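You operate a simulated robot arm through the tools that you are given. There is no shell and no other tool.

You are at the controls of a simulated two-armed robot. One attempt, no reset.

TASK
Take the cap off the white detergent bottle on the marble worktop and lay it down there.

It is judged by the outcome, as a careful person would: the job done as asked, and still so three seconds after it is handed in. It fails if anything else is knocked over, pushed out of place, dropped, spilled or broken. Lids that push on must go on centred and level and be pressed home; caps that screw on are set level and turned clockwise until they are tight.

THE ROBOT
Two 7-joint arms with two-finger parallel grippers on one trunk, on a base that drives. Base frame: it is fixed to the floor where the robot stands at the start and does not move with it; the origin is under the middle of the robot, x ahead of it, y to its left, z up. Readings come in cm, degrees, newtons and seconds.
The left shoulder is at the start at [5, 15.8, 117.2], the right one opposite. With the tool pointing down near the work surface each hand reaches from about 24 to 66 cm from the robot's upright axis, wherever it stands, measured 20 degrees to its own side. Payload 3.91 kg a hand.
The TCP of each hand is the grasp point between the finger pads, 3 cm short of the fingertips. In the tool frame z runs along the fingers and y along their closing line. Largest opening 11 cm; finger width 2, thickness 1; the body of the gripper, 4.8 by 11.2 cm, starts 5.5 cm behind the TCP.
Orientation is that of the tool frame in the base frame, as [roll, pitch, yaw] about the fixed x, y, z axes, in that order (R = Rz(yaw) Ry(pitch) Rx(roll)). With the fingers straight down and closing along the base's y, the tool's x points along the base's -x, its y along +y and its z along -z.

THE INTERFACE
- The arms move only by the tool servo_tool. It takes "left_steps", "right_steps" or both (then of equal length, played together; a hand with none holds still); each is a list of rows, each a list of 7 numbers: the turn, a rotation vector about the tool's x, y, z in degrees, then the shift along the tool's x, y, z in mm, then the gripper command, from -1 (shut) to 1 (fully open), values between in proportion. In form: [[wx, wy, wz, dx, dy, dz, claw], ...]. A call has 1 to 20 rows; each row shifts and turns the commanded pose from where the row before left it, along the tool's axes as they then stand. Each row takes 0.2 s and may step no farther than 5 cm and 8.6 degrees from the row before; otherwise, or with a gripper value out of range, the whole call is refused. A pose out of reach is approached as far as the arm can. The call stops where the force on the tool passes 40 N (or 10 N more than at its start, if that is more) or the arm is blocked; 0.2 s more then pass. The fingers move at their own pace (about 15.3 cm/s each) and stop on an object; they squeeze with about 25 N. The grip force told is the motor's: it shows also when the fingers shut on nothing. Time passes only in rows, and 0.2 s behind the last, so rows that do not move let the fingers close. It gives the time, the measured TCP pose, the force on the tool (base axes), the opening and the grip force at its end, in the units of the frame above (readings bear some noise), with the torque about the TCP (base axes, N m) and any sound that the robot's microphone picked up.
- Cameras (640 x 400 px; columns grow to the right, rows downward): "scene" is now at [13.11, -0.54, 136.21]; the picture's right is [-0.07, -1.00, 0.00], its down [-0.04, 0.00, -1.00] and it looks along [1.00, -0.07, -0.04] (base axes); focal length 214 px, centre (320, 200). "left" rides on the left gripper at [7.2, -1.7, -10.3] in its tool frame; the picture's right is [0.23, 0.97, 0.00], its down [-0.76, 0.18, -0.62] and it looks along [-0.61, 0.14, 0.78] (tool axes); focal length 222 px, centre (320, 200). "right" rides on the right gripper at [7.2, 1.7, -10.3] in its tool frame; the picture's right is [-0.23, 0.97, 0.00], its down [-0.76, -0.18, -0.62] and it looks along [-0.61, -0.14, 0.78] (tool axes); focal length 222 px, centre (320, 200). There is no depth. A picture from a camera that has moved, and an enlarged one, comes with that camera's place and axes in the base frame and with its lens.
- capture(camera): a new picture of that camera. It takes no simulated time.
- raise_lower(by): slides the trunk up (or, below 0, down) by that many cm; the arms and the scene camera ride with it, the base frame stays. It gives what a move gives, with no picture.
- steer(legs): drives the robot by 1 to 6 legs, each [ahead, turn to the left] in cm and degrees, along the robot's own axes; the way and the turn of a leg run together, so that a leg with both is an arc; at most 150 cm and 180 degrees a leg. The arms and the cameras ride along, it lands a little off, and it stops where it bumps. It gives what a move gives.
- head_to(pan, tilt): turns the head with the scene camera to pan (to the left, within 80 degrees either way) and tilt (down, from -29 to 69), counted from straight ahead of the robot. It gives what a move gives.
- enlarge(camera, box): a new picture of the part [left, top, right, bottom] of that camera's present view, enlarged. It takes no simulated time.
- sign_off(): hands the job in; it is judged then, once.

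Nothing tells you exact positions but the pictures and the camera data. Unless the task says otherwise, let go and move clear before handing in.

The tools are called after ">>>" as a command line: name --argument value ..., lists and objects as JSON in quotes. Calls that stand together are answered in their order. servo_tool: Moves the arms, as the interface text tells. Its arguments: {"type":"object","properties":{"left_steps":{"type":"array","items":{"type":"array","items":{"type":"number"}}},"right_steps":{"type":"array","items":{"type":"array","items":{"type":"number"}}}},"required":[]} The other tools are called the same way: raise_lower (by) slides the trunk up or down; steer (legs) drives the base; head_to (pan, tilt) turns the head that bears the scene camera; capture (camera) takes a picture; enlarge (camera, box) takes an enlarged picture of a part of a camera's view; sign_off () hands the job in.

At the start:

```text
clock: 0.0
left_tcp_pos: [31.88, 12.29, 139.44]
left_tool_rot: [-180.0, 0.0, 180.0]
left_ft_force: [0.3, 1.0, 0.3]
left_torque: [0.01, -0.01, -0.02]
left_gripper_width: 11.03
left_gripper_force: 0.0
right_tcp_pos: [30.79, -14.83, 131.61]
right_tool_rot: [-179.9, 0.1, 180.0]
right_ft_force: [-0.5, 0.2, 0.6]
right_torque: [0.03, -0.01, 0.01]
right_gripper_width: 10.98
right_gripper_force: 0.1
trunk travel left (down, up): [-41.4, 6.9]
robot x, y, heading: [0.18, -0.02, -0.0]
head pan, tilt: [-3.7, 2.5]
```

scene: 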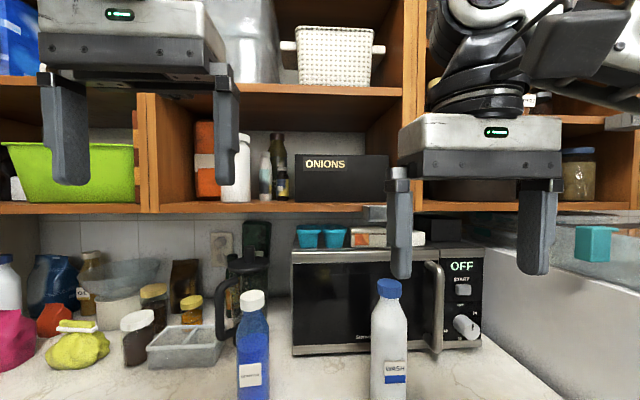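
right: 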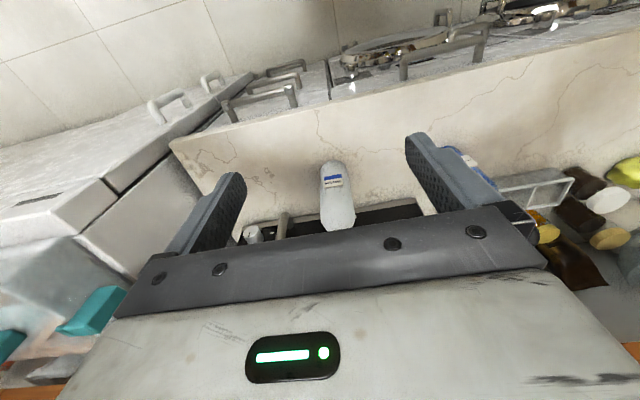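
left: 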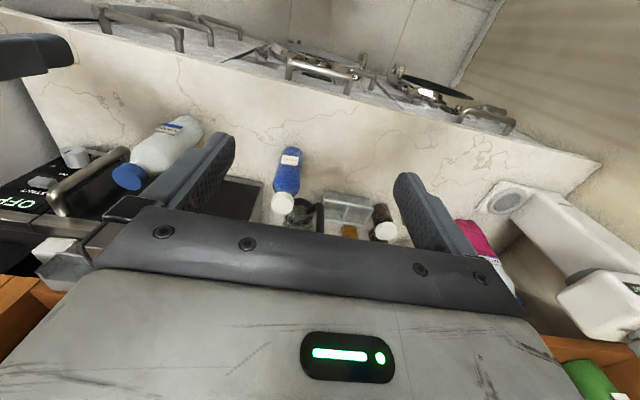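

I see a white bottle with a blue cap labelled "WASH" in front of the microwave, and a blue bottle with a white cap to its left. I'll look closer before moving.

>>> enlarge --camera "scene" --box '[340, 260, 460, 400]'

>>> head_to --pan -10 --tilt 35

>>> capture --camera "scene"

```text
2.86 times, centred on (400, 330) of scene
camera zoom: at [13.11, -0.54, 136.21], right [-0.07, -1.0, 0.0], down [-0.04, 0.0, -1.0], along [1.0, -0.07, -0.04], focal length 613 px, centre (91, -171)
```

zoom: 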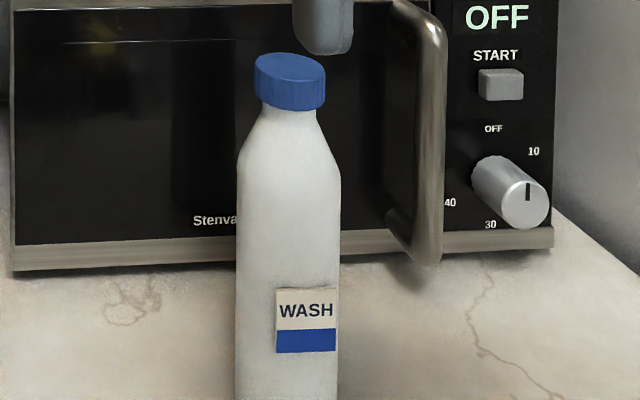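

```text
clock: 1.0
left_tcp_pos: [31.81, 12.4, 139.47]
left_tool_rot: [180.0, 0.0, 180.0]
left_ft_force: [-0.7, -0.1, 0.4]
left_torque: [0.0, -0.02, -0.02]
left_gripper_width: 10.99
left_gripper_force: 0.0
right_tcp_pos: [30.77, -14.79, 131.62]
right_tool_rot: [180.0, 0.0, 179.9]
right_ft_force: [0.2, -0.3, 0.2]
right_torque: [0.01, 0.0, 0.01]
right_gripper_width: 11.01
right_gripper_force: 0.1
trunk travel left (down, up): [-41.4, 6.9]
robot x, y, heading: [-0.07, 0.1, -0.1]
head pan, tilt: [-10.0, 35.0]
```

```text
taken
camera scene: at [12.7, -1.48, 131.0], right [-0.17, -0.98, 0.0], down [-0.56, 0.1, -0.82], along [0.81, -0.14, -0.57], focal length 214 px, centre (320, 200)
```

scene: 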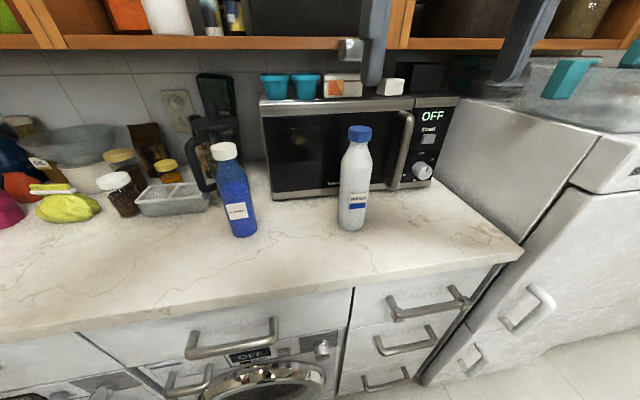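

The target is the white bottle with the blue cap, roughly at (50, -15), with its top near z 119. The blue bottle is at about (53, 11), and the counter is near z 96. I'll take enlarged views from several cameras to triangulate.

>>> enlarge --camera "scene" --box '[300, 110, 440, 240]'

>>> enlarge --camera "left" --box '[60, 90, 320, 260]'

>>> enlarge --camera "right" --box '[240, 120, 440, 245]'

>>> enlarge --camera "scene" --box '[160, 0, 500, 220]'

```text
3.08 times, centred on (370, 175) of scene
camera zoom: at [12.7, -1.48, 131.0], right [-0.17, -0.98, 0.0], down [-0.56, 0.1, -0.82], along [0.81, -0.14, -0.57], focal length 660 px, centre (166, 277)
```

zoom: 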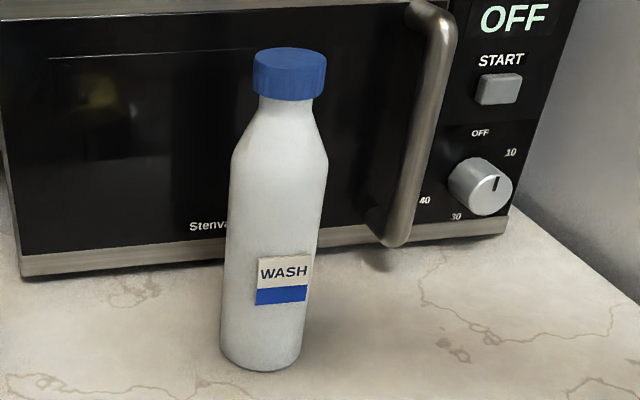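

```text
2.35 times, centred on (190, 175) of left
camera zoom: at [24.51, 10.59, 149.8], right [-0.23, 0.97, 0.0], down [0.76, 0.18, 0.62], along [0.61, 0.14, -0.78], focal length 523 px, centre (626, 259)
```

zoom: 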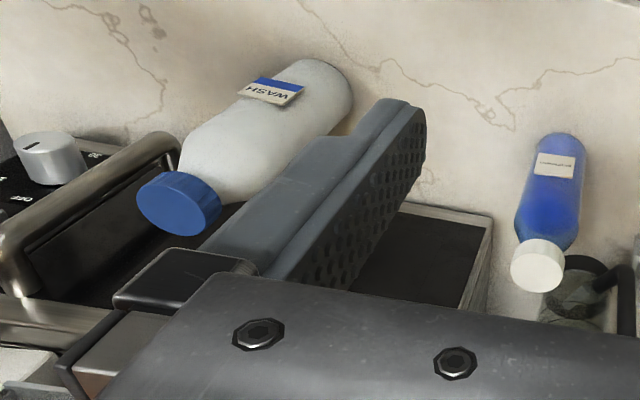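

```text
3.20 times, centred on (340, 182) of right
camera zoom: at [23.58, -12.98, 141.97], right [0.23, 0.97, 0.0], down [0.76, -0.18, 0.62], along [0.61, -0.14, -0.78], focal length 711 px, centre (256, 256)
```

zoom: 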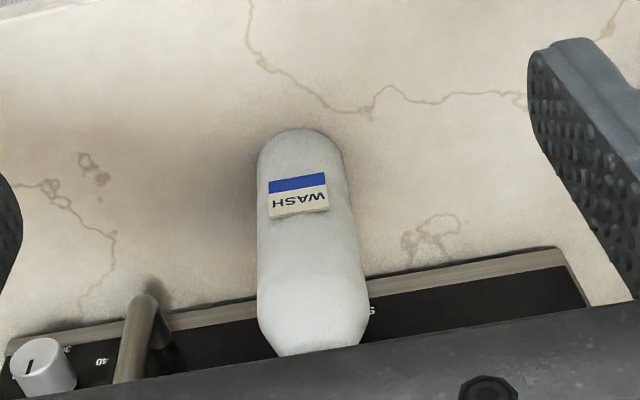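

```text
1.82 times, centred on (330, 110) of scene
camera zoom: at [12.7, -1.48, 131.0], right [-0.17, -0.98, 0.0], down [-0.56, 0.1, -0.82], along [0.81, -0.14, -0.57], focal length 390 px, centre (302, 364)
```

zoom: 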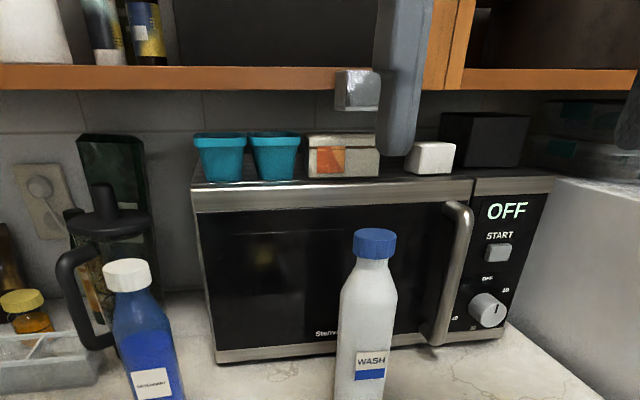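

The cap's top centre comes out at about (51.3, -15.9, 119.1), with the cap about 4.4 cm wide. The counter is at z≈95.5 and the microwave front at x≈65. The overhanging shelf could limit my wrist, so I'll change the camera height to locate its front edge.

>>> raise_lower --by 6.5

>>> head_to --pan -10 --tilt 10

>>> capture --camera "scene"

>>> raise_lower --by -16.5

>>> capture --camera "scene"

```text
clock: 2.0
left_tcp_pos: [31.82, 12.29, 145.94]
left_tool_rot: [180.0, 0.1, -180.0]
left_ft_force: [-0.2, -0.4, -0.5]
left_torque: [0.04, -0.01, 0.0]
left_gripper_width: 10.99
left_gripper_force: 0.0
right_tcp_pos: [30.77, -14.77, 138.13]
right_tool_rot: [179.9, -0.1, -179.9]
right_ft_force: [1.2, -0.5, 0.1]
right_torque: [-0.02, 0.0, 0.0]
right_gripper_width: 11.03
right_gripper_force: 0.0
trunk travel left (down, up): [-47.9, 0.4]
robot x, y, heading: [-0.08, -0.09, -0.3]
head pan, tilt: [-10.0, 35.0]
```

```text
clock: 2.9
left_tcp_pos: [31.8, 12.29, 145.99]
left_tool_rot: [179.9, 0.0, 180.0]
left_ft_force: [0.9, -0.1, -1.0]
left_torque: [-0.01, 0.02, -0.01]
left_gripper_width: 11.0
left_gripper_force: 0.0
right_tcp_pos: [30.78, -14.78, 138.06]
right_tool_rot: [-180.0, 0.0, 179.9]
right_ft_force: [0.0, 0.1, 0.3]
right_torque: [-0.01, 0.02, -0.02]
right_gripper_width: 10.97
right_gripper_force: 0.0
trunk travel left (down, up): [-47.9, 0.4]
robot x, y, heading: [-0.08, 0.04, 0.0]
head pan, tilt: [-10.0, 10.0]
```

```text
taken
camera scene: at [13.19, -1.57, 141.5], right [-0.17, -0.98, 0.0], down [-0.17, 0.03, -0.98], along [0.97, -0.17, -0.17], focal length 214 px, centre (320, 200)
```

scene: 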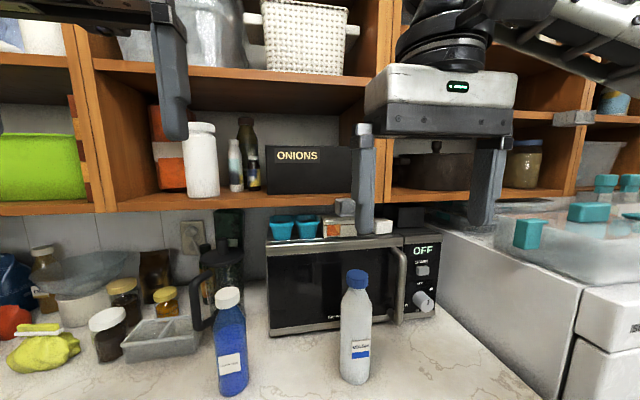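

```text
clock: 4.8
left_tcp_pos: [31.83, 12.29, 129.45]
left_tool_rot: [179.9, 0.0, -180.0]
left_ft_force: [-0.6, -0.4, -0.8]
left_torque: [0.01, 0.03, 0.01]
left_gripper_width: 10.98
left_gripper_force: 0.0
right_tcp_pos: [30.74, -14.71, 121.67]
right_tool_rot: [-180.0, 0.0, 179.9]
right_ft_force: [0.7, -0.2, 0.0]
right_torque: [0.01, 0.03, 0.0]
right_gripper_width: 10.99
right_gripper_force: 0.1
trunk travel left (down, up): [-31.4, 16.9]
robot x, y, heading: [-0.21, -0.47, -0.1]
head pan, tilt: [-10.0, 10.0]
```

```text
taken
camera scene: at [13.18, -1.56, 125.01], right [-0.17, -0.98, 0.0], down [-0.17, 0.03, -0.98], along [0.97, -0.17, -0.17], focal length 214 px, centre (320, 200)
```

scene: 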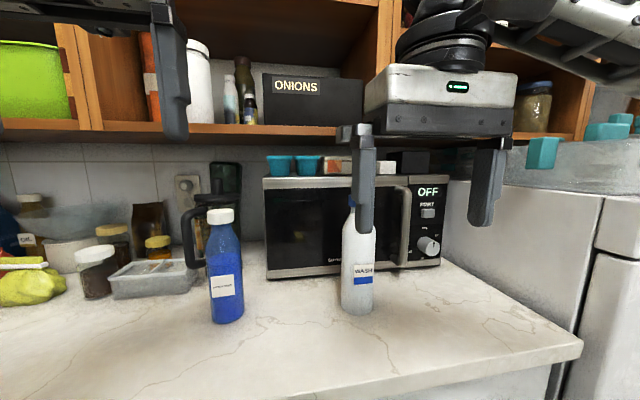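

The shelf front works out at x≈66, z≈131, which leaves about 15 cm of clearance around the bottle axis. I'll use the right hand on the cap from above and the left hand to hold the bottle body. First I'll restore the trunk height, bring the right hand over the cap, and tilt the left hand.

>>> raise_lower --by 10

>>> servo_tool --right_steps '[[0, 0, 0, -30, -2, 0, 1], [0, 0, 0, -35, -2, 0, 1], [0, 0, 0, -35, -2, 0, 1], [0, 0, 0, -35, -2, 0, 1], [0, 0, 0, -35, -2, 0, 1], [0, 0, 0, -35, -2, 0, 1], [0, 0, 0, 0, 0, 0, 1], [0, 0, 0, 0, 0, 0, 1], [0, 0, 0, 0, 0, 0, 1], [0, 0, 0, 0, 0, 0, 1], [0, 0, 0, 0, 0, 0, 1], [0, 0, 0, 0, 0, 0, 1]]' --left_steps '[[0, 0, 8, 0, 0, 0, 1], [0, 0, 8, 0, 0, 0, 1], [0, 0, 8, 0, 0, 0, 1], [0, 0, 8, 0, 0, 0, 1], [0, 0, 8, 0, 0, 0, 1], [0, -8.5, 0, 0, 0, 0, 1], [0, -8.5, 0, 0, 0, 0, 1], [0, -8.5, 0, 0, 0, 0, 1], [0, -8.5, 0, 0, 0, 0, 1], [0, -8.5, 0, 0, 0, 0, 1], [0, -8.5, 0, 0, 0, 0, 1], [0, -8.5, 0, 0, 0, 0, 1]]'

>>> capture --camera "scene"

>>> capture --camera "right"

>>> capture --camera "left"

```text
clock: 6.1
left_tcp_pos: [31.8, 12.23, 139.48]
left_tool_rot: [-180.0, 0.0, 179.9]
left_ft_force: [-0.7, -0.7, -0.4]
left_torque: [0.02, -0.02, 0.02]
left_gripper_width: 11.01
left_gripper_force: 0.1
right_tcp_pos: [30.92, -14.72, 131.63]
right_tool_rot: [180.0, -0.1, 180.0]
right_ft_force: [-0.1, -0.1, 0.8]
right_torque: [-0.01, -0.01, -0.02]
right_gripper_width: 10.99
right_gripper_force: 0.0
trunk travel left (down, up): [-41.4, 6.9]
robot x, y, heading: [-0.41, -0.1, 0.3]
head pan, tilt: [-10.0, 10.0]
```

```text
clock: 8.7
left_tcp_pos: [31.77, 12.3, 139.54]
left_tool_rot: [-179.8, 59.8, 140.2]
left_ft_force: [-0.5, 0.5, -0.1]
left_torque: [-0.01, -0.01, -0.02]
left_gripper_width: 10.98
left_gripper_force: 0.0
right_tcp_pos: [51.5, -15.94, 131.65]
right_tool_rot: [179.9, -0.1, 179.9]
right_ft_force: [-0.6, 0.7, -0.3]
right_torque: [0.02, -0.01, -0.04]
right_gripper_width: 11.01
right_gripper_force: 0.0
trunk travel left (down, up): [-41.4, 6.9]
robot x, y, heading: [0.08, 0.47, 0.1]
head pan, tilt: [-10.0, 10.0]
```

```text
taken
camera scene: at [13.19, -1.53, 135.01], right [-0.17, -0.98, 0.0], down [-0.17, 0.03, -0.98], along [0.97, -0.17, -0.17], focal length 214 px, centre (320, 200)
```

scene: 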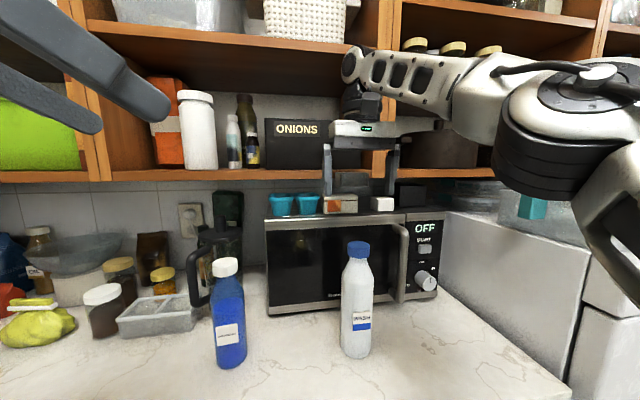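

```text
taken
camera right: at [44.21, -14.09, 141.98], right [0.23, 0.97, 0.0], down [0.76, -0.18, 0.62], along [0.61, -0.14, -0.78], focal length 222 px, centre (320, 200)
```

right: 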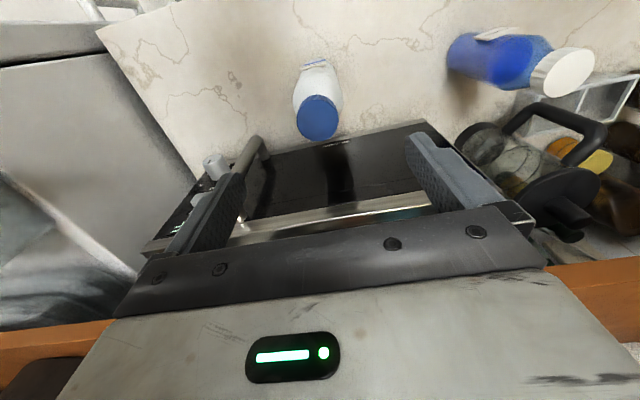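

```text
taken
camera left: at [20.95, 19.04, 138.43], right [0.54, 0.82, -0.2], down [0.0, 0.24, 0.97], along [0.84, -0.52, 0.13], focal length 222 px, centre (320, 200)
```

left: 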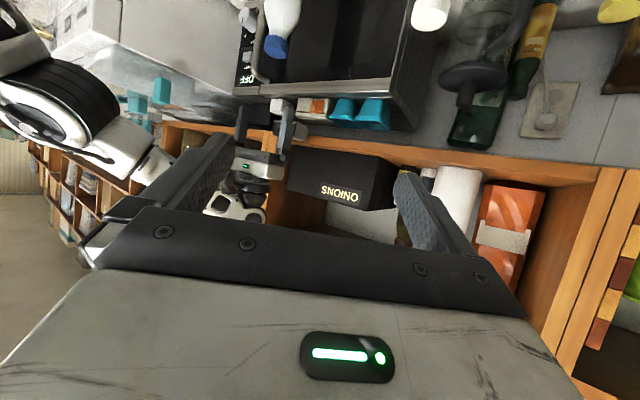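

The right hand is over the cap, with its forearm coming in from the right and clear of where the left hand will go. I'll refine the cap position before lowering.

>>> enlarge --camera "right" --box '[270, 50, 370, 150]'

>>> enlarge --camera "scene" --box '[300, 220, 420, 370]'

```text
4.00 times, centred on (320, 100) of right
camera zoom: at [44.21, -14.09, 141.98], right [0.23, 0.97, 0.0], down [0.76, -0.18, 0.62], along [0.61, -0.14, -0.78], focal length 888 px, centre (320, 600)
```

zoom: 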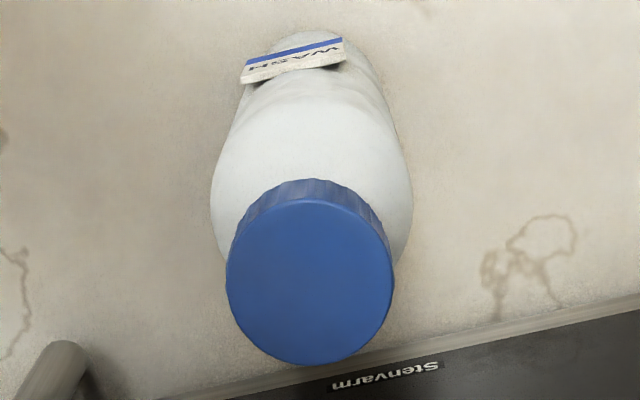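

```text
2.67 times, centred on (360, 295) of scene
camera zoom: at [13.19, -1.53, 135.01], right [-0.17, -0.98, 0.0], down [-0.17, 0.03, -0.98], along [0.97, -0.17, -0.17], focal length 572 px, centre (213, -53)
```

zoom: 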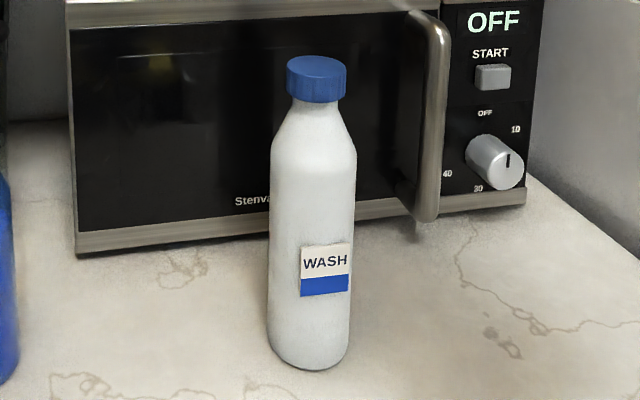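

The refined cap centre is (51.75, -16.05, 119.1). I'll bring the left hand to a pre-grasp point 13 cm back from the bottle body along its fingers.

>>> servo_tool --left_steps '[[0, 0, 0, 11, -8.9, 30.9, 1], [0, 0, 0, 11, -8.9, 30.9, 1], [0, 0, 0, 11, -8.9, 30.9, 1], [0, 0, 0, 11, -8.9, 30.9, 1], [0, 0, 0, 11, -8.9, 30.9, 1], [0, 0, 0, 11, -8.9, 30.9, 1], [0, 0, 0, 11, -8.9, 30.9, 1], [0, 0, 0, 11, -8.9, 30.9, 1], [0, 0, 0, 11, -8.9, 30.9, 1], [0, 0, 0, 11, -8.9, 30.9, 1], [0, 0, 0, 0, 0, 0, 1]]'

>>> capture --camera "scene"

>>> capture --camera "left"

>>> capture --camera "right"

```text
clock: 11.1
left_tcp_pos: [42.4, -7.84, 114.34]
left_tool_rot: [-179.8, 59.6, 140.1]
left_ft_force: [0.4, -0.4, 0.3]
left_torque: [-0.03, 0.0, -0.04]
left_gripper_width: 11.01
left_gripper_force: 0.0
right_tcp_pos: [51.47, -15.91, 131.61]
right_tool_rot: [179.9, 0.1, 180.0]
right_ft_force: [-0.7, -0.2, 0.4]
right_torque: [-0.02, -0.01, 0.0]
right_gripper_width: 10.97
right_gripper_force: 0.0
trunk travel left (down, up): [-41.4, 6.9]
robot x, y, heading: [-0.25, -0.36, 0.1]
head pan, tilt: [-10.0, 10.0]
```

```text
taken
camera scene: at [13.17, -1.54, 135.01], right [-0.17, -0.98, 0.0], down [-0.17, 0.03, -0.98], along [0.97, -0.17, -0.17], focal length 214 px, centre (320, 200)
```

scene: 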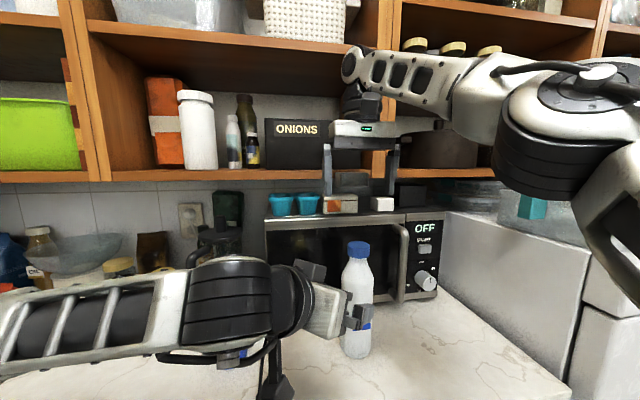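

```text
taken
camera left: at [31.44, -1.06, 113.28], right [0.54, 0.82, -0.2], down [0.0, 0.23, 0.97], along [0.84, -0.52, 0.13], focal length 222 px, centre (320, 200)
```

left: 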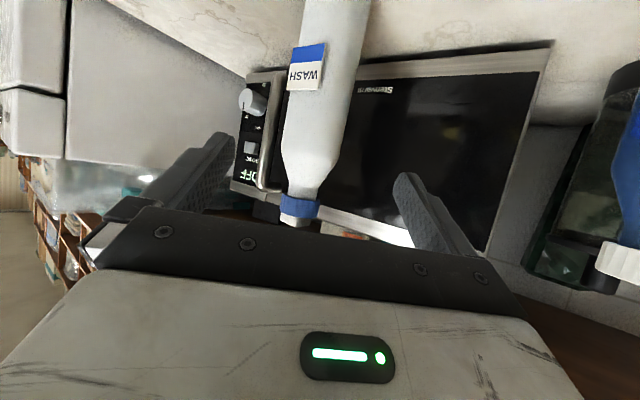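

```text
taken
camera right: at [44.19, -14.11, 141.98], right [0.23, 0.97, 0.0], down [0.76, -0.18, 0.62], along [0.61, -0.14, -0.78], focal length 222 px, centre (320, 200)
```

right: 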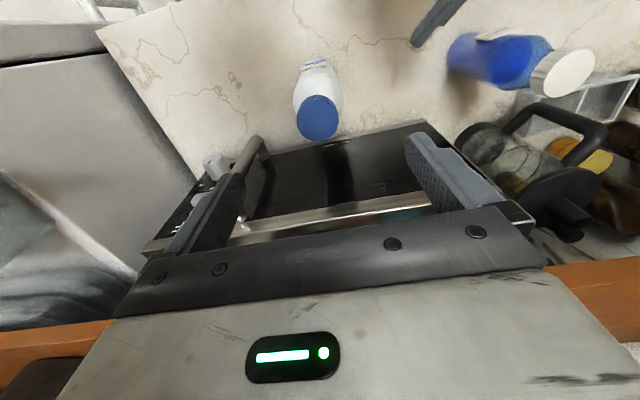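

The left hand is lined up with the bottle, about 3 mm off laterally. I'll advance it along its fingers so the open fingers straddle the body, without closing yet.

>>> servo_tool --left_steps '[[0, 0, 0, 0, -2.8, 20, 1], [0, 0, 0, 0, 0, 20, 1], [0, 0, 0, 0, 0, 20, 1], [0, 0, 0, 0, 0, 20, 1], [0, 0, 0, 0, 0, 20, 1], [0, 0, 0, 0, 0, 16, 1], [0, 0, 0, 0, 0, 16, 1], [0, 0, 0, 0, 0, 0, 1]]'

>>> capture --camera "scene"

>>> capture --camera "left"

>>> capture --camera "right"

```text
clock: 12.9
left_tcp_pos: [50.61, -15.46, 107.35]
left_tool_rot: [179.9, 59.5, 139.9]
left_ft_force: [0.3, -0.8, 0.1]
left_torque: [-0.02, -0.01, -0.03]
left_gripper_width: 11.01
left_gripper_force: 0.0
right_tcp_pos: [51.41, -15.87, 131.66]
right_tool_rot: [180.0, 0.1, 179.9]
right_ft_force: [-0.5, 0.8, 0.0]
right_torque: [-0.01, 0.01, 0.0]
right_gripper_width: 11.01
right_gripper_force: 0.0
trunk travel left (down, up): [-41.4, 6.9]
robot x, y, heading: [0.1, 0.46, -0.0]
head pan, tilt: [-10.0, 10.0]
```

```text
taken
camera scene: at [13.18, -1.56, 135.01], right [-0.17, -0.98, 0.0], down [-0.17, 0.03, -0.98], along [0.97, -0.17, -0.17], focal length 214 px, centre (320, 200)
```

scene: 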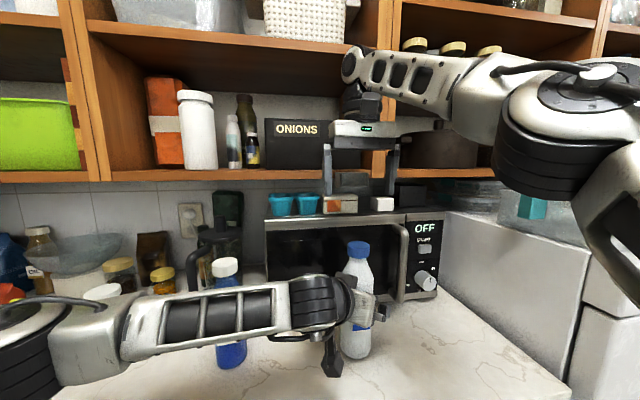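

```text
taken
camera left: at [39.85, -8.69, 106.37], right [0.54, 0.82, -0.2], down [0.0, 0.23, 0.97], along [0.84, -0.52, 0.13], focal length 222 px, centre (320, 200)
```

left: 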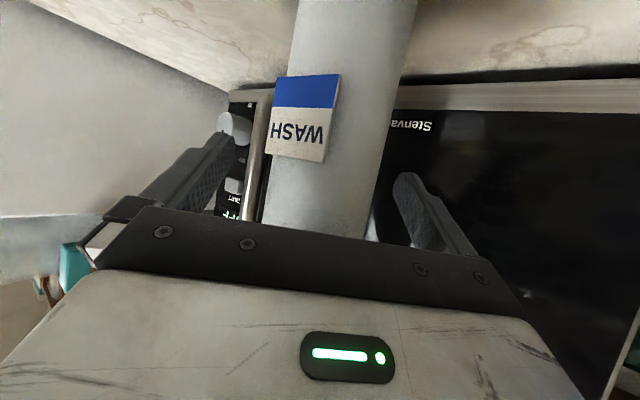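

```text
taken
camera right: at [44.19, -14.13, 141.98], right [0.23, 0.97, 0.0], down [0.76, -0.18, 0.62], along [0.61, -0.14, -0.78], focal length 222 px, centre (320, 200)
```

right: 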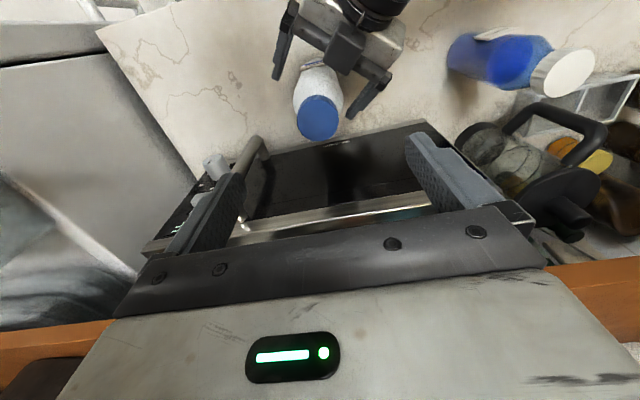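

The fingers now straddle the bottle body. I'll check the centring before closing so the bottle doesn't get pushed.

>>> enlarge --camera "right" --box '[260, 0, 420, 150]'

>>> enlarge --camera "left" --box '[180, 60, 480, 260]'

```text
2.67 times, centred on (340, 75) of right
camera zoom: at [44.19, -14.13, 141.98], right [0.23, 0.97, 0.0], down [0.76, -0.18, 0.62], along [0.61, -0.14, -0.78], focal length 592 px, centre (267, 533)
```

zoom: 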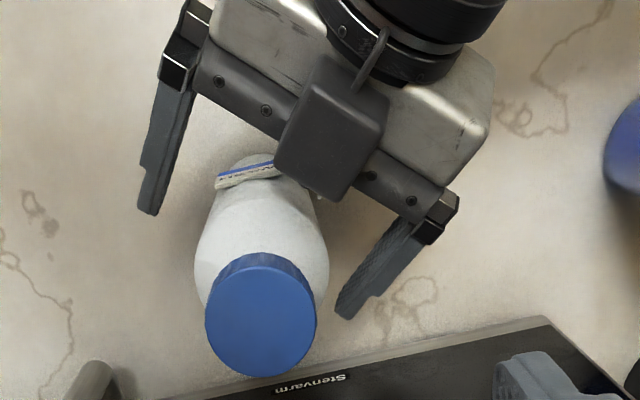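

```text
2.00 times, centred on (330, 160) of left
camera zoom: at [39.85, -8.69, 106.37], right [0.54, 0.82, -0.2], down [0.0, 0.23, 0.97], along [0.84, -0.52, 0.13], focal length 444 px, centre (300, 280)
```

zoom: 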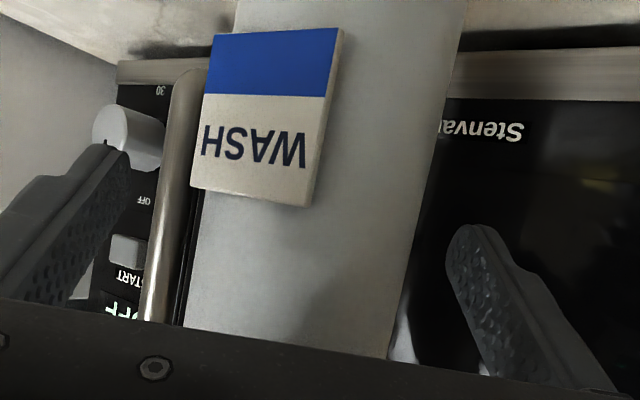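

>>> enlarge --camera "scene" --box '[300, 220, 420, 370]'

```text
2.67 times, centred on (360, 295) of scene
camera zoom: at [13.18, -1.56, 135.01], right [-0.17, -0.98, 0.0], down [-0.17, 0.03, -0.98], along [0.97, -0.17, -0.17], focal length 572 px, centre (213, -53)
```

zoom: 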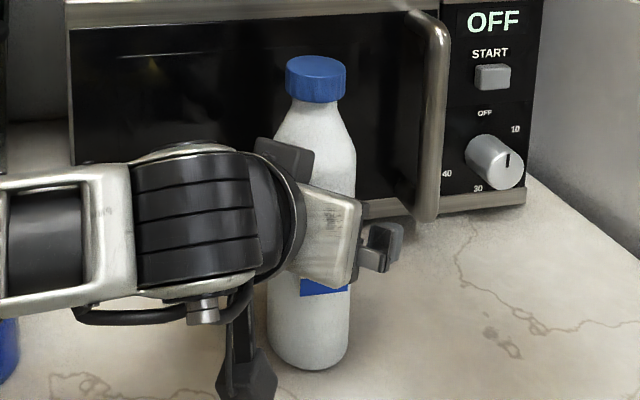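

The bottle is about 2 mm off the finger centre, and its label plate could catch the lower edge of one finger. I'll raise the left hand 8 mm, shift it 2 mm, then close on the body.

>>> servo_tool --left_steps '[[0, 0, 0, -6.9, 2.2, -4, 1], [0, 0, 0, 0, 0, 0, 1], [0, 0, 0, 0, 0, 0, 0.4], [0, 0, 0, 0, 0, 0, 0.25], [0, 0, 0, 0, 0, 0, 0.2]]'

>>> enlarge --camera "left" --box '[180, 60, 480, 260]'

>>> enlarge --camera "right" --box '[260, 0, 420, 150]'

```text
clock: 14.1
left_tcp_pos: [50.85, -15.37, 108.27]
left_tool_rot: [180.0, 59.6, 140.0]
left_ft_force: [-0.8, 1.8, 0.2]
left_torque: [0.0, 0.02, 0.01]
left_gripper_width: 6.6
left_gripper_force: 0.0
right_tcp_pos: [51.47, -15.9, 131.61]
right_tool_rot: [-180.0, 0.1, 180.0]
right_ft_force: [0.3, -0.3, 0.6]
right_torque: [0.02, 0.0, 0.0]
right_gripper_width: 11.01
right_gripper_force: 0.0
trunk travel left (down, up): [-41.4, 6.9]
robot x, y, heading: [0.16, 0.0, -0.3]
head pan, tilt: [-10.0, 10.0]
```

```text
2.00 times, centred on (330, 160) of left
camera zoom: at [39.94, -8.56, 107.34], right [0.54, 0.82, -0.2], down [0.0, 0.23, 0.97], along [0.84, -0.52, 0.13], focal length 444 px, centre (300, 280)
```

zoom: 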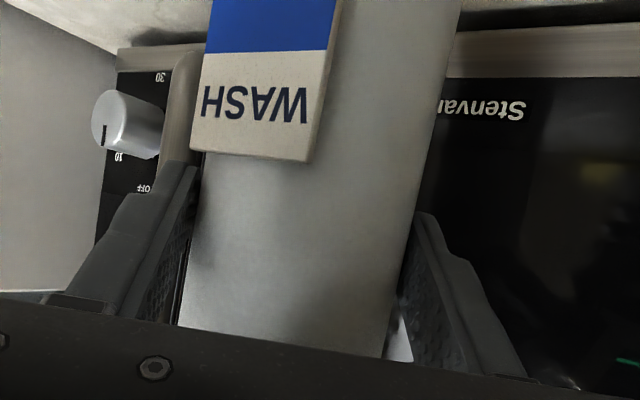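

```text
2.67 times, centred on (340, 75) of right
camera zoom: at [44.2, -14.13, 141.98], right [0.23, 0.97, 0.0], down [0.76, -0.18, 0.62], along [0.61, -0.14, -0.78], focal length 592 px, centre (267, 533)
```

zoom: 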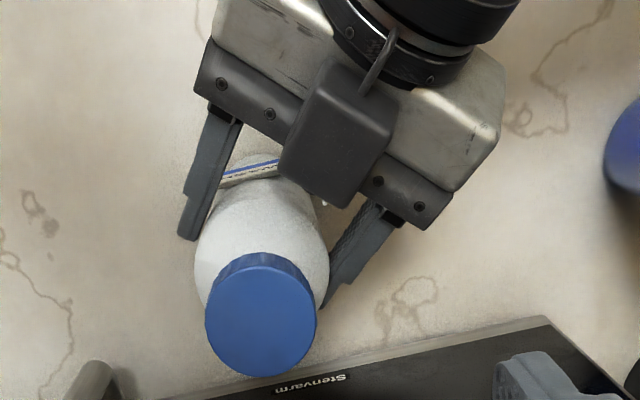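

The bottle is centred between the fingers and the label is clear. I'll close firmly now.

>>> servo_tool --left_steps '[[0, 0, 0, 0, 0, 0, 0.1], [0, 0, 0, 0, 0, 0, 0], [0, 0, 0, 0, 0, 0, -1], [0, 0, 0, 0, 0, 0, -1]]'

>>> enlarge --camera "right" --box '[260, 0, 420, 150]'

>>> enlarge --camera "scene" --box '[300, 220, 420, 370]'

```text
clock: 15.1
left_tcp_pos: [50.9, -15.33, 108.37]
left_tool_rot: [-180.0, 59.5, 140.0]
left_ft_force: [2.0, 1.3, 0.4]
left_torque: [0.06, -0.08, 0.07]
left_gripper_width: 6.41
left_gripper_force: 24.8
right_tcp_pos: [51.41, -15.9, 131.72]
right_tool_rot: [-179.9, 0.1, 180.0]
right_ft_force: [-0.5, 0.2, 0.5]
right_torque: [-0.01, 0.03, -0.01]
right_gripper_width: 11.02
right_gripper_force: 0.1
trunk travel left (down, up): [-41.4, 6.9]
robot x, y, heading: [0.13, 0.11, 0.1]
head pan, tilt: [-10.0, 10.0]
```

```text
2.67 times, centred on (340, 75) of right
camera zoom: at [44.22, -14.12, 141.97], right [0.23, 0.97, 0.0], down [0.76, -0.18, 0.62], along [0.61, -0.14, -0.78], focal length 592 px, centre (267, 533)
```

zoom: 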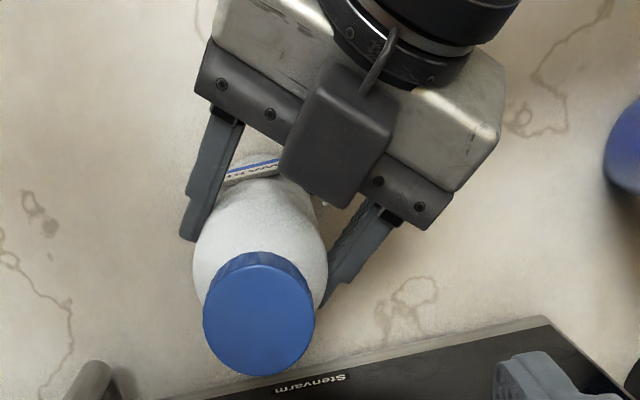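

```text
2.67 times, centred on (360, 295) of scene
camera zoom: at [13.2, -1.55, 135.0], right [-0.17, -0.98, 0.0], down [-0.17, 0.03, -0.98], along [0.97, -0.17, -0.17], focal length 572 px, centre (213, -53)
```

zoom: 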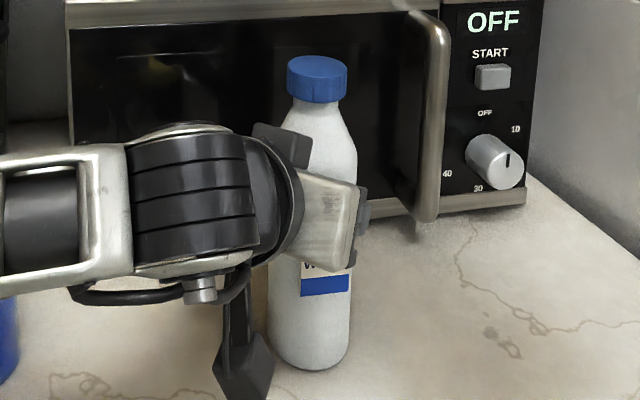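

The bottle is held firmly and stands upright. Now I'll centre the right hand over the cap, half-close it to about 7 cm, and pre-rotate it 80° clockwise to gain unscrewing range.

>>> servo_tool --right_steps '[[0, 0, 0, -2.5, -2.5, 0, 0.3], [0, 0, 8, 0, 0, 0, 0.3], [0, 0, 8, 0, 0, 0, 0.3], [0, 0, 8, 0, 0, 0, 0.3], [0, 0, 8, 0, 0, 0, 0.3], [0, 0, 8, 0, 0, 0, 0.3], [0, 0, 8, 0, 0, 0, 0.3], [0, 0, 8, 0, 0, 0, 0.3], [0, 0, 8, 0, 0, 0, 0.3], [0, 0, 8, 0, 0, 0, 0.3], [0, 0, 8, 0, 0, 0, 0.3], [0, 0, 0, 0, 0, 0, 0.3]]'

>>> capture --camera "right"

>>> capture --camera "scene"

```text
clock: 17.7
left_tcp_pos: [50.81, -15.27, 108.4]
left_tool_rot: [-179.9, 59.5, 140.2]
left_ft_force: [0.7, 1.9, 0.3]
left_torque: [0.02, -0.06, 0.02]
left_gripper_width: 6.4
left_gripper_force: 25.3
right_tcp_pos: [51.64, -16.1, 131.58]
right_tool_rot: [-180.0, 0.0, 99.9]
right_ft_force: [0.2, 0.3, -0.2]
right_torque: [-0.01, 0.03, -0.01]
right_gripper_width: 7.15
right_gripper_force: 0.0
trunk travel left (down, up): [-41.4, 6.9]
robot x, y, heading: [0.11, 0.33, 0.0]
head pan, tilt: [-10.0, 10.0]
```

```text
taken
camera right: at [52.04, -8.67, 141.91], right [1.0, -0.06, 0.0], down [-0.04, -0.78, 0.62], along [-0.04, -0.62, -0.78], focal length 222 px, centre (320, 200)
```

right: 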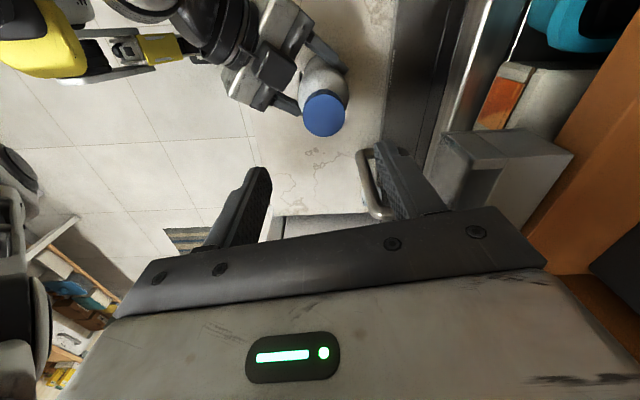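

```text
taken
camera scene: at [13.2, -1.55, 135.0], right [-0.17, -0.98, 0.0], down [-0.17, 0.03, -0.98], along [0.97, -0.17, -0.17], focal length 214 px, centre (320, 200)
```

scene: 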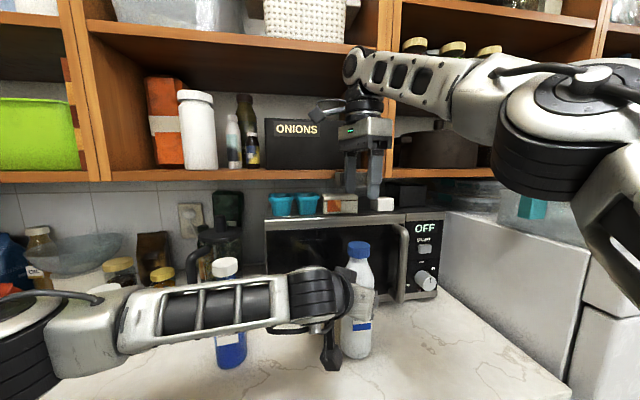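

>>> enlarge --camera "right" --box '[270, 50, 370, 150]'

```text
4.00 times, centred on (320, 100) of right
camera zoom: at [52.04, -8.67, 141.91], right [1.0, -0.06, 0.0], down [-0.04, -0.78, 0.62], along [-0.04, -0.62, -0.78], focal length 888 px, centre (320, 600)
```

zoom: 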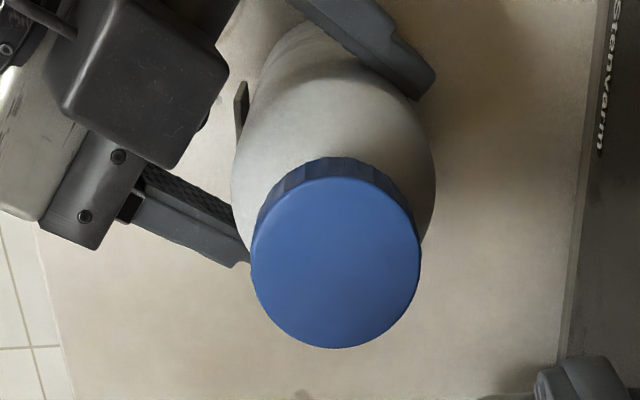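

The cap centre is confirmed to within about 2 mm. I'll lower the right hand until the fingertips are around the cap, near z 117.

>>> servo_tool --right_steps '[[0, 0, 0, 0.4, 1.4, 20, 0.3], [0, 0, 0, 0, 0, 25, 0.3], [0, 0, 0, 0, 0, 25, 0.3], [0, 0, 0, 0, 0, 20, 0.3], [0, 0, 0, 0, 0, 15, 0.3], [0, 0, 0, 0, 0, 10, 0.3], [0, 0, 0, 0, 0, 0, 0.3]]'

>>> capture --camera "right"

>>> enlarge --camera "scene" --box '[280, 160, 440, 340]'

```text
clock: 19.3
left_tcp_pos: [50.74, -15.33, 108.36]
left_tool_rot: [-179.9, 59.5, 140.1]
left_ft_force: [-1.1, 1.4, 0.5]
left_torque: [0.05, 0.16, -0.05]
left_gripper_width: 6.41
left_gripper_force: 25.2
right_tcp_pos: [51.63, -16.09, 120.12]
right_tool_rot: [-180.0, 0.0, 100.0]
right_ft_force: [-0.4, 0.1, 0.1]
right_torque: [0.01, 0.01, -0.02]
right_gripper_width: 7.15
right_gripper_force: 0.0
trunk travel left (down, up): [-41.4, 6.9]
robot x, y, heading: [0.18, -0.11, -0.1]
head pan, tilt: [-10.0, 10.0]
```

```text
taken
camera right: at [52.12, -8.64, 130.48], right [1.0, -0.06, 0.0], down [-0.04, -0.78, 0.62], along [-0.03, -0.62, -0.78], focal length 222 px, centre (320, 200)
```

right: 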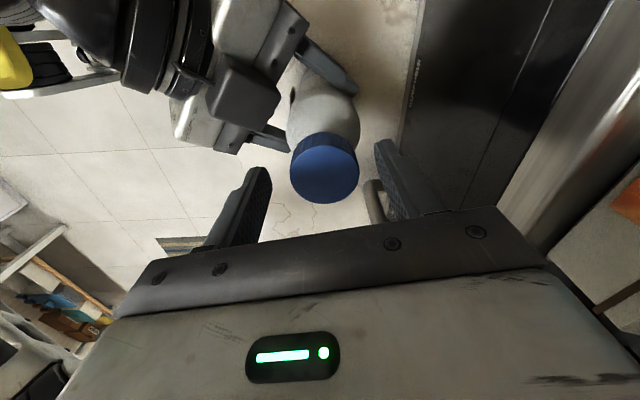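

```text
2.22 times, centred on (360, 250) of scene
camera zoom: at [13.18, -1.55, 135.0], right [-0.17, -0.98, 0.0], down [-0.17, 0.03, -0.98], along [0.97, -0.17, -0.17], focal length 477 px, centre (231, 89)
```

zoom: 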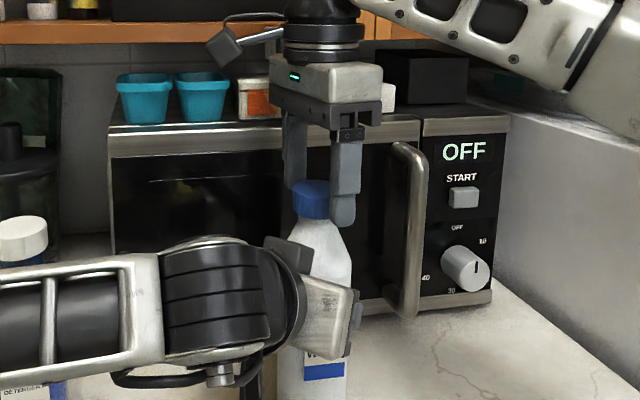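

>>> enlarge --camera "right" --box '[220, 100, 430, 240]'

```text
2.86 times, centred on (325, 170) of right
camera zoom: at [52.12, -8.64, 130.48], right [1.0, -0.06, 0.0], down [-0.04, -0.78, 0.62], along [-0.03, -0.62, -0.78], focal length 635 px, centre (306, 286)
```

zoom: 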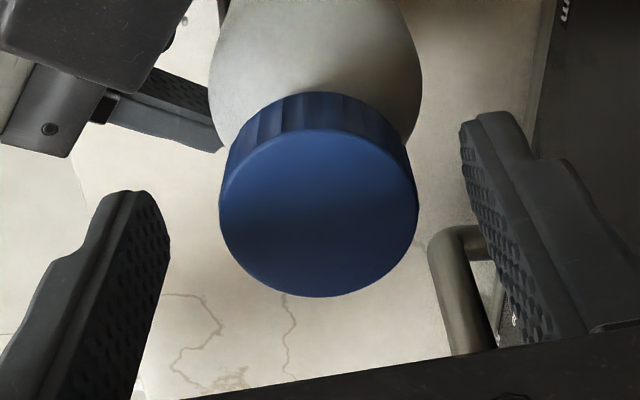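

The cap is 2–3 mm off along the closing line and its top is slightly lower than I estimated. I'll nudge the hand, go down 5 mm, and close gradually.

>>> servo_tool --right_steps '[[0, 0, 0, 0, 2.3, 5, 0.3], [0, 0, 0, 0, 0, 0, 0.3], [0, 0, 0, 0, 0, 0, 0.0], [0, 0, 0, 0, 0, 0, -0.12], [0, 0, 0, 0, 0, 0, -0.16]]'

>>> enlarge --camera "right" --box '[220, 100, 430, 240]'

```text
clock: 20.5
left_tcp_pos: [50.66, -15.36, 108.38]
left_tool_rot: [-180.0, 59.5, 140.1]
left_ft_force: [-0.5, 1.5, 0.2]
left_torque: [-0.06, 0.19, -0.02]
left_gripper_width: 6.41
left_gripper_force: 25.0
right_tcp_pos: [51.81, -15.99, 119.69]
right_tool_rot: [-179.9, 0.1, 100.1]
right_ft_force: [0.2, 0.5, 0.0]
right_torque: [0.01, -0.04, 0.04]
right_gripper_width: 4.63
right_gripper_force: 0.0
trunk travel left (down, up): [-41.4, 6.9]
robot x, y, heading: [-0.17, -0.15, -0.2]
head pan, tilt: [-10.0, 10.0]
```

```text
2.86 times, centred on (325, 170) of right
camera zoom: at [52.33, -8.5, 129.97], right [1.0, -0.06, 0.0], down [-0.04, -0.78, 0.62], along [-0.03, -0.62, -0.78], focal length 635 px, centre (306, 286)
```

zoom: 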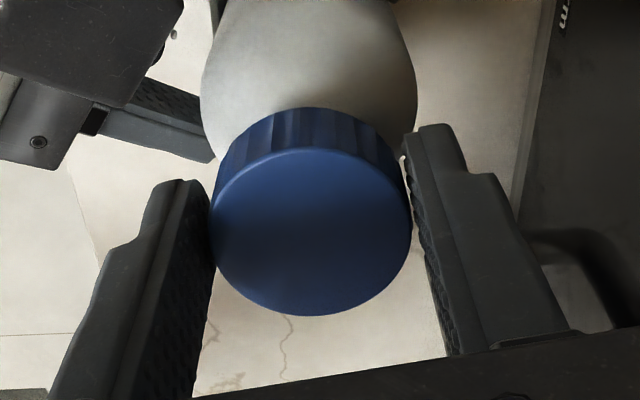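

The fingers are centred on both sides of the cap. Closing the grip now.

>>> servo_tool --right_steps '[[0, 0, 0, 0, 0, 0, -0.25], [0, 0, 0, 0, 0, 0, -1], [0, 0, 0, 0, 0, 0, -1]]'

>>> enlarge --camera "right" --box '[220, 100, 430, 240]'

```text
clock: 21.3
left_tcp_pos: [50.73, -15.35, 108.52]
left_tool_rot: [-180.0, 59.6, 140.0]
left_ft_force: [-1.9, 0.1, 0.1]
left_torque: [0.01, 0.01, -0.05]
left_gripper_width: 6.42
left_gripper_force: 24.8
right_tcp_pos: [51.81, -15.98, 119.57]
right_tool_rot: [180.0, 0.0, 100.0]
right_ft_force: [1.4, 0.1, -1.0]
right_torque: [0.01, 0.0, 0.05]
right_gripper_width: 4.18
right_gripper_force: 24.6
trunk travel left (down, up): [-41.4, 6.9]
robot x, y, heading: [-0.03, -0.02, -0.0]
head pan, tilt: [-10.0, 10.0]
```

```text
2.86 times, centred on (325, 170) of right
camera zoom: at [52.34, -8.5, 129.97], right [1.0, -0.06, 0.0], down [-0.04, -0.78, 0.62], along [-0.03, -0.62, -0.78], focal length 635 px, centre (306, 286)
```

zoom: 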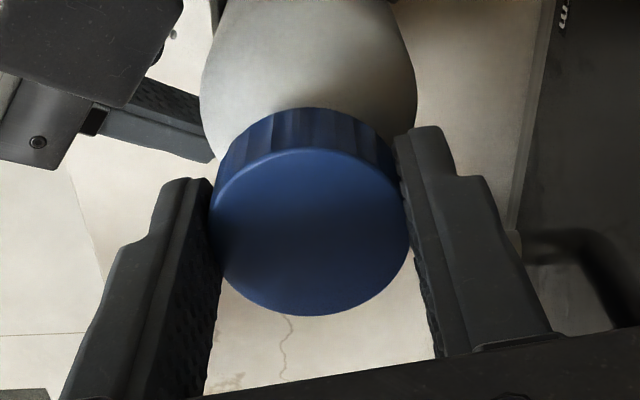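

The cap is gripped at 4.2 cm. I'll start turning counterclockwise as seen from above, in small steps at first while I watch the torque.

>>> servo_tool --right_steps '[[0, 0, -5, 0, 0, 0, -1], [0, 0, -5, 0, 0, 0, -1], [0, 0, -5, 0, 0, 0, -1], [0, 0, -5, 0, 0, 0, -1]]'

>>> enlarge --camera "right" --box '[220, 60, 430, 240]'

```text
clock: 22.3
left_tcp_pos: [50.78, -15.24, 108.3]
left_tool_rot: [180.0, 59.6, 140.1]
left_ft_force: [6.3, -7.9, -0.6]
left_torque: [0.43, 0.52, -0.02]
left_gripper_width: 6.44
left_gripper_force: 25.3
right_tcp_pos: [51.83, -16.07, 119.57]
right_tool_rot: [-180.0, 0.0, 120.2]
right_ft_force: [-7.0, 8.1, 1.5]
right_torque: [0.21, 0.21, 0.01]
right_gripper_width: 4.19
right_gripper_force: 24.9
trunk travel left (down, up): [-41.4, 6.9]
robot x, y, heading: [0.29, -0.02, 0.0]
head pan, tilt: [-10.0, 10.0]
```

```text
2.22 times, centred on (325, 150) of right
camera zoom: at [49.69, -8.91, 129.97], right [0.96, 0.29, 0.0], down [0.23, -0.75, 0.62], along [0.18, -0.59, -0.78], focal length 494 px, centre (309, 311)
```

zoom: 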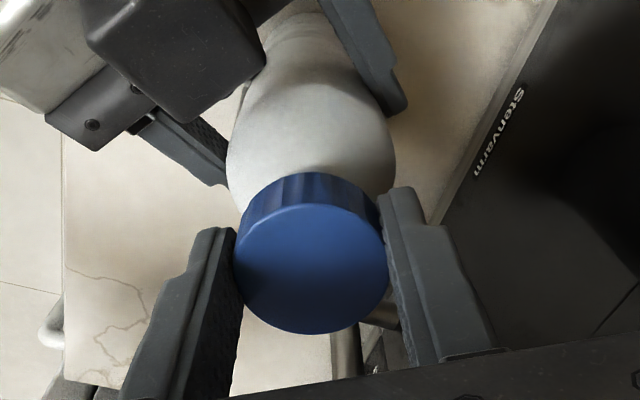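

The cap turns with almost no twisting torque, but there's a 10 N sideways load. I'll relieve it with a small shift and see how the force responds.

>>> servo_tool --right_steps '[[0, 0, 0, 1.5, 0, 0, -1], [0, 0, 0, 0, 0, 0, -1]]'

```text
clock: 22.9
left_tcp_pos: [50.71, -15.35, 108.31]
left_tool_rot: [-179.9, 59.5, 140.1]
left_ft_force: [2.0, -0.1, 0.7]
left_torque: [-0.52, -0.15, -0.01]
left_gripper_width: 6.43
left_gripper_force: 25.1
right_tcp_pos: [51.87, -16.06, 119.59]
right_tool_rot: [180.0, 0.0, 119.9]
right_ft_force: [-1.2, -1.2, 1.0]
right_torque: [0.06, 0.11, 0.02]
right_gripper_width: 4.19
right_gripper_force: 24.9
trunk travel left (down, up): [-41.4, 6.9]
robot x, y, heading: [0.38, -0.31, 0.4]
head pan, tilt: [-10.0, 10.0]
```

That removed the side load. I'll keep turning.

>>> servo_tool --right_steps '[[0, 0, -6, 0, 0, 0, -1], [0, 0, -6, 0, 0, 0, -1], [0, 0, -6, 0, 0, 0, -1], [0, 0, -6, 0, 0, 0, -1], [0, 0, -6, 0, 0, 0, -1], [0, 0, 0, 0, 0, 0, -1]]'

>>> enlarge --camera "right" --box '[220, 60, 430, 240]'

>>> enlarge --camera "scene" --box '[310, 210, 410, 300]'

```text
clock: 24.3
left_tcp_pos: [50.84, -15.35, 108.41]
left_tool_rot: [179.9, 59.6, 140.1]
left_ft_force: [2.5, 14.3, 0.2]
left_torque: [-1.08, 0.33, 0.24]
left_gripper_width: 6.43
left_gripper_force: 25.1
right_tcp_pos: [51.84, -16.09, 119.59]
right_tool_rot: [-180.0, 0.0, 149.8]
right_ft_force: [-3.4, -15.5, 5.3]
right_torque: [-0.49, 0.15, -0.08]
right_gripper_width: 4.19
right_gripper_force: 24.9
trunk travel left (down, up): [-41.4, 6.9]
robot x, y, heading: [-0.19, -0.28, -0.3]
head pan, tilt: [-10.0, 10.0]
```

```text
2.22 times, centred on (325, 150) of right
camera zoom: at [46.4, -10.78, 129.97], right [0.68, 0.73, 0.0], down [0.57, -0.53, 0.62], along [0.45, -0.43, -0.78], focal length 494 px, centre (309, 311)
```

zoom: 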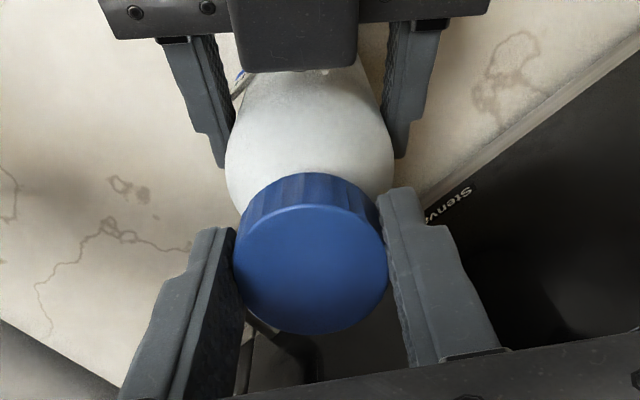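

```text
4.44 times, centred on (360, 255) of scene
camera zoom: at [13.12, -1.56, 135.01], right [-0.17, -0.98, 0.0], down [-0.17, 0.03, -0.98], along [0.97, -0.17, -0.17], focal length 953 px, centre (142, -44)
```

zoom: 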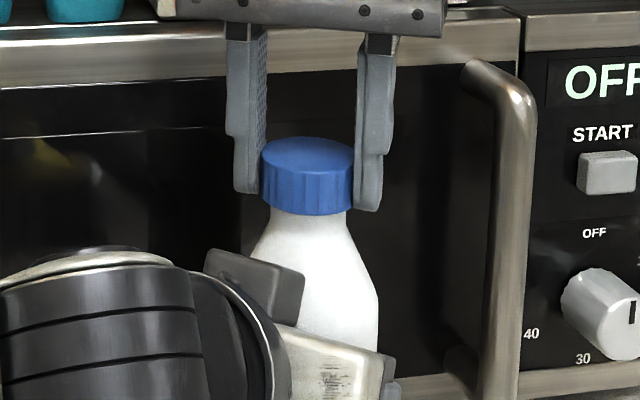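

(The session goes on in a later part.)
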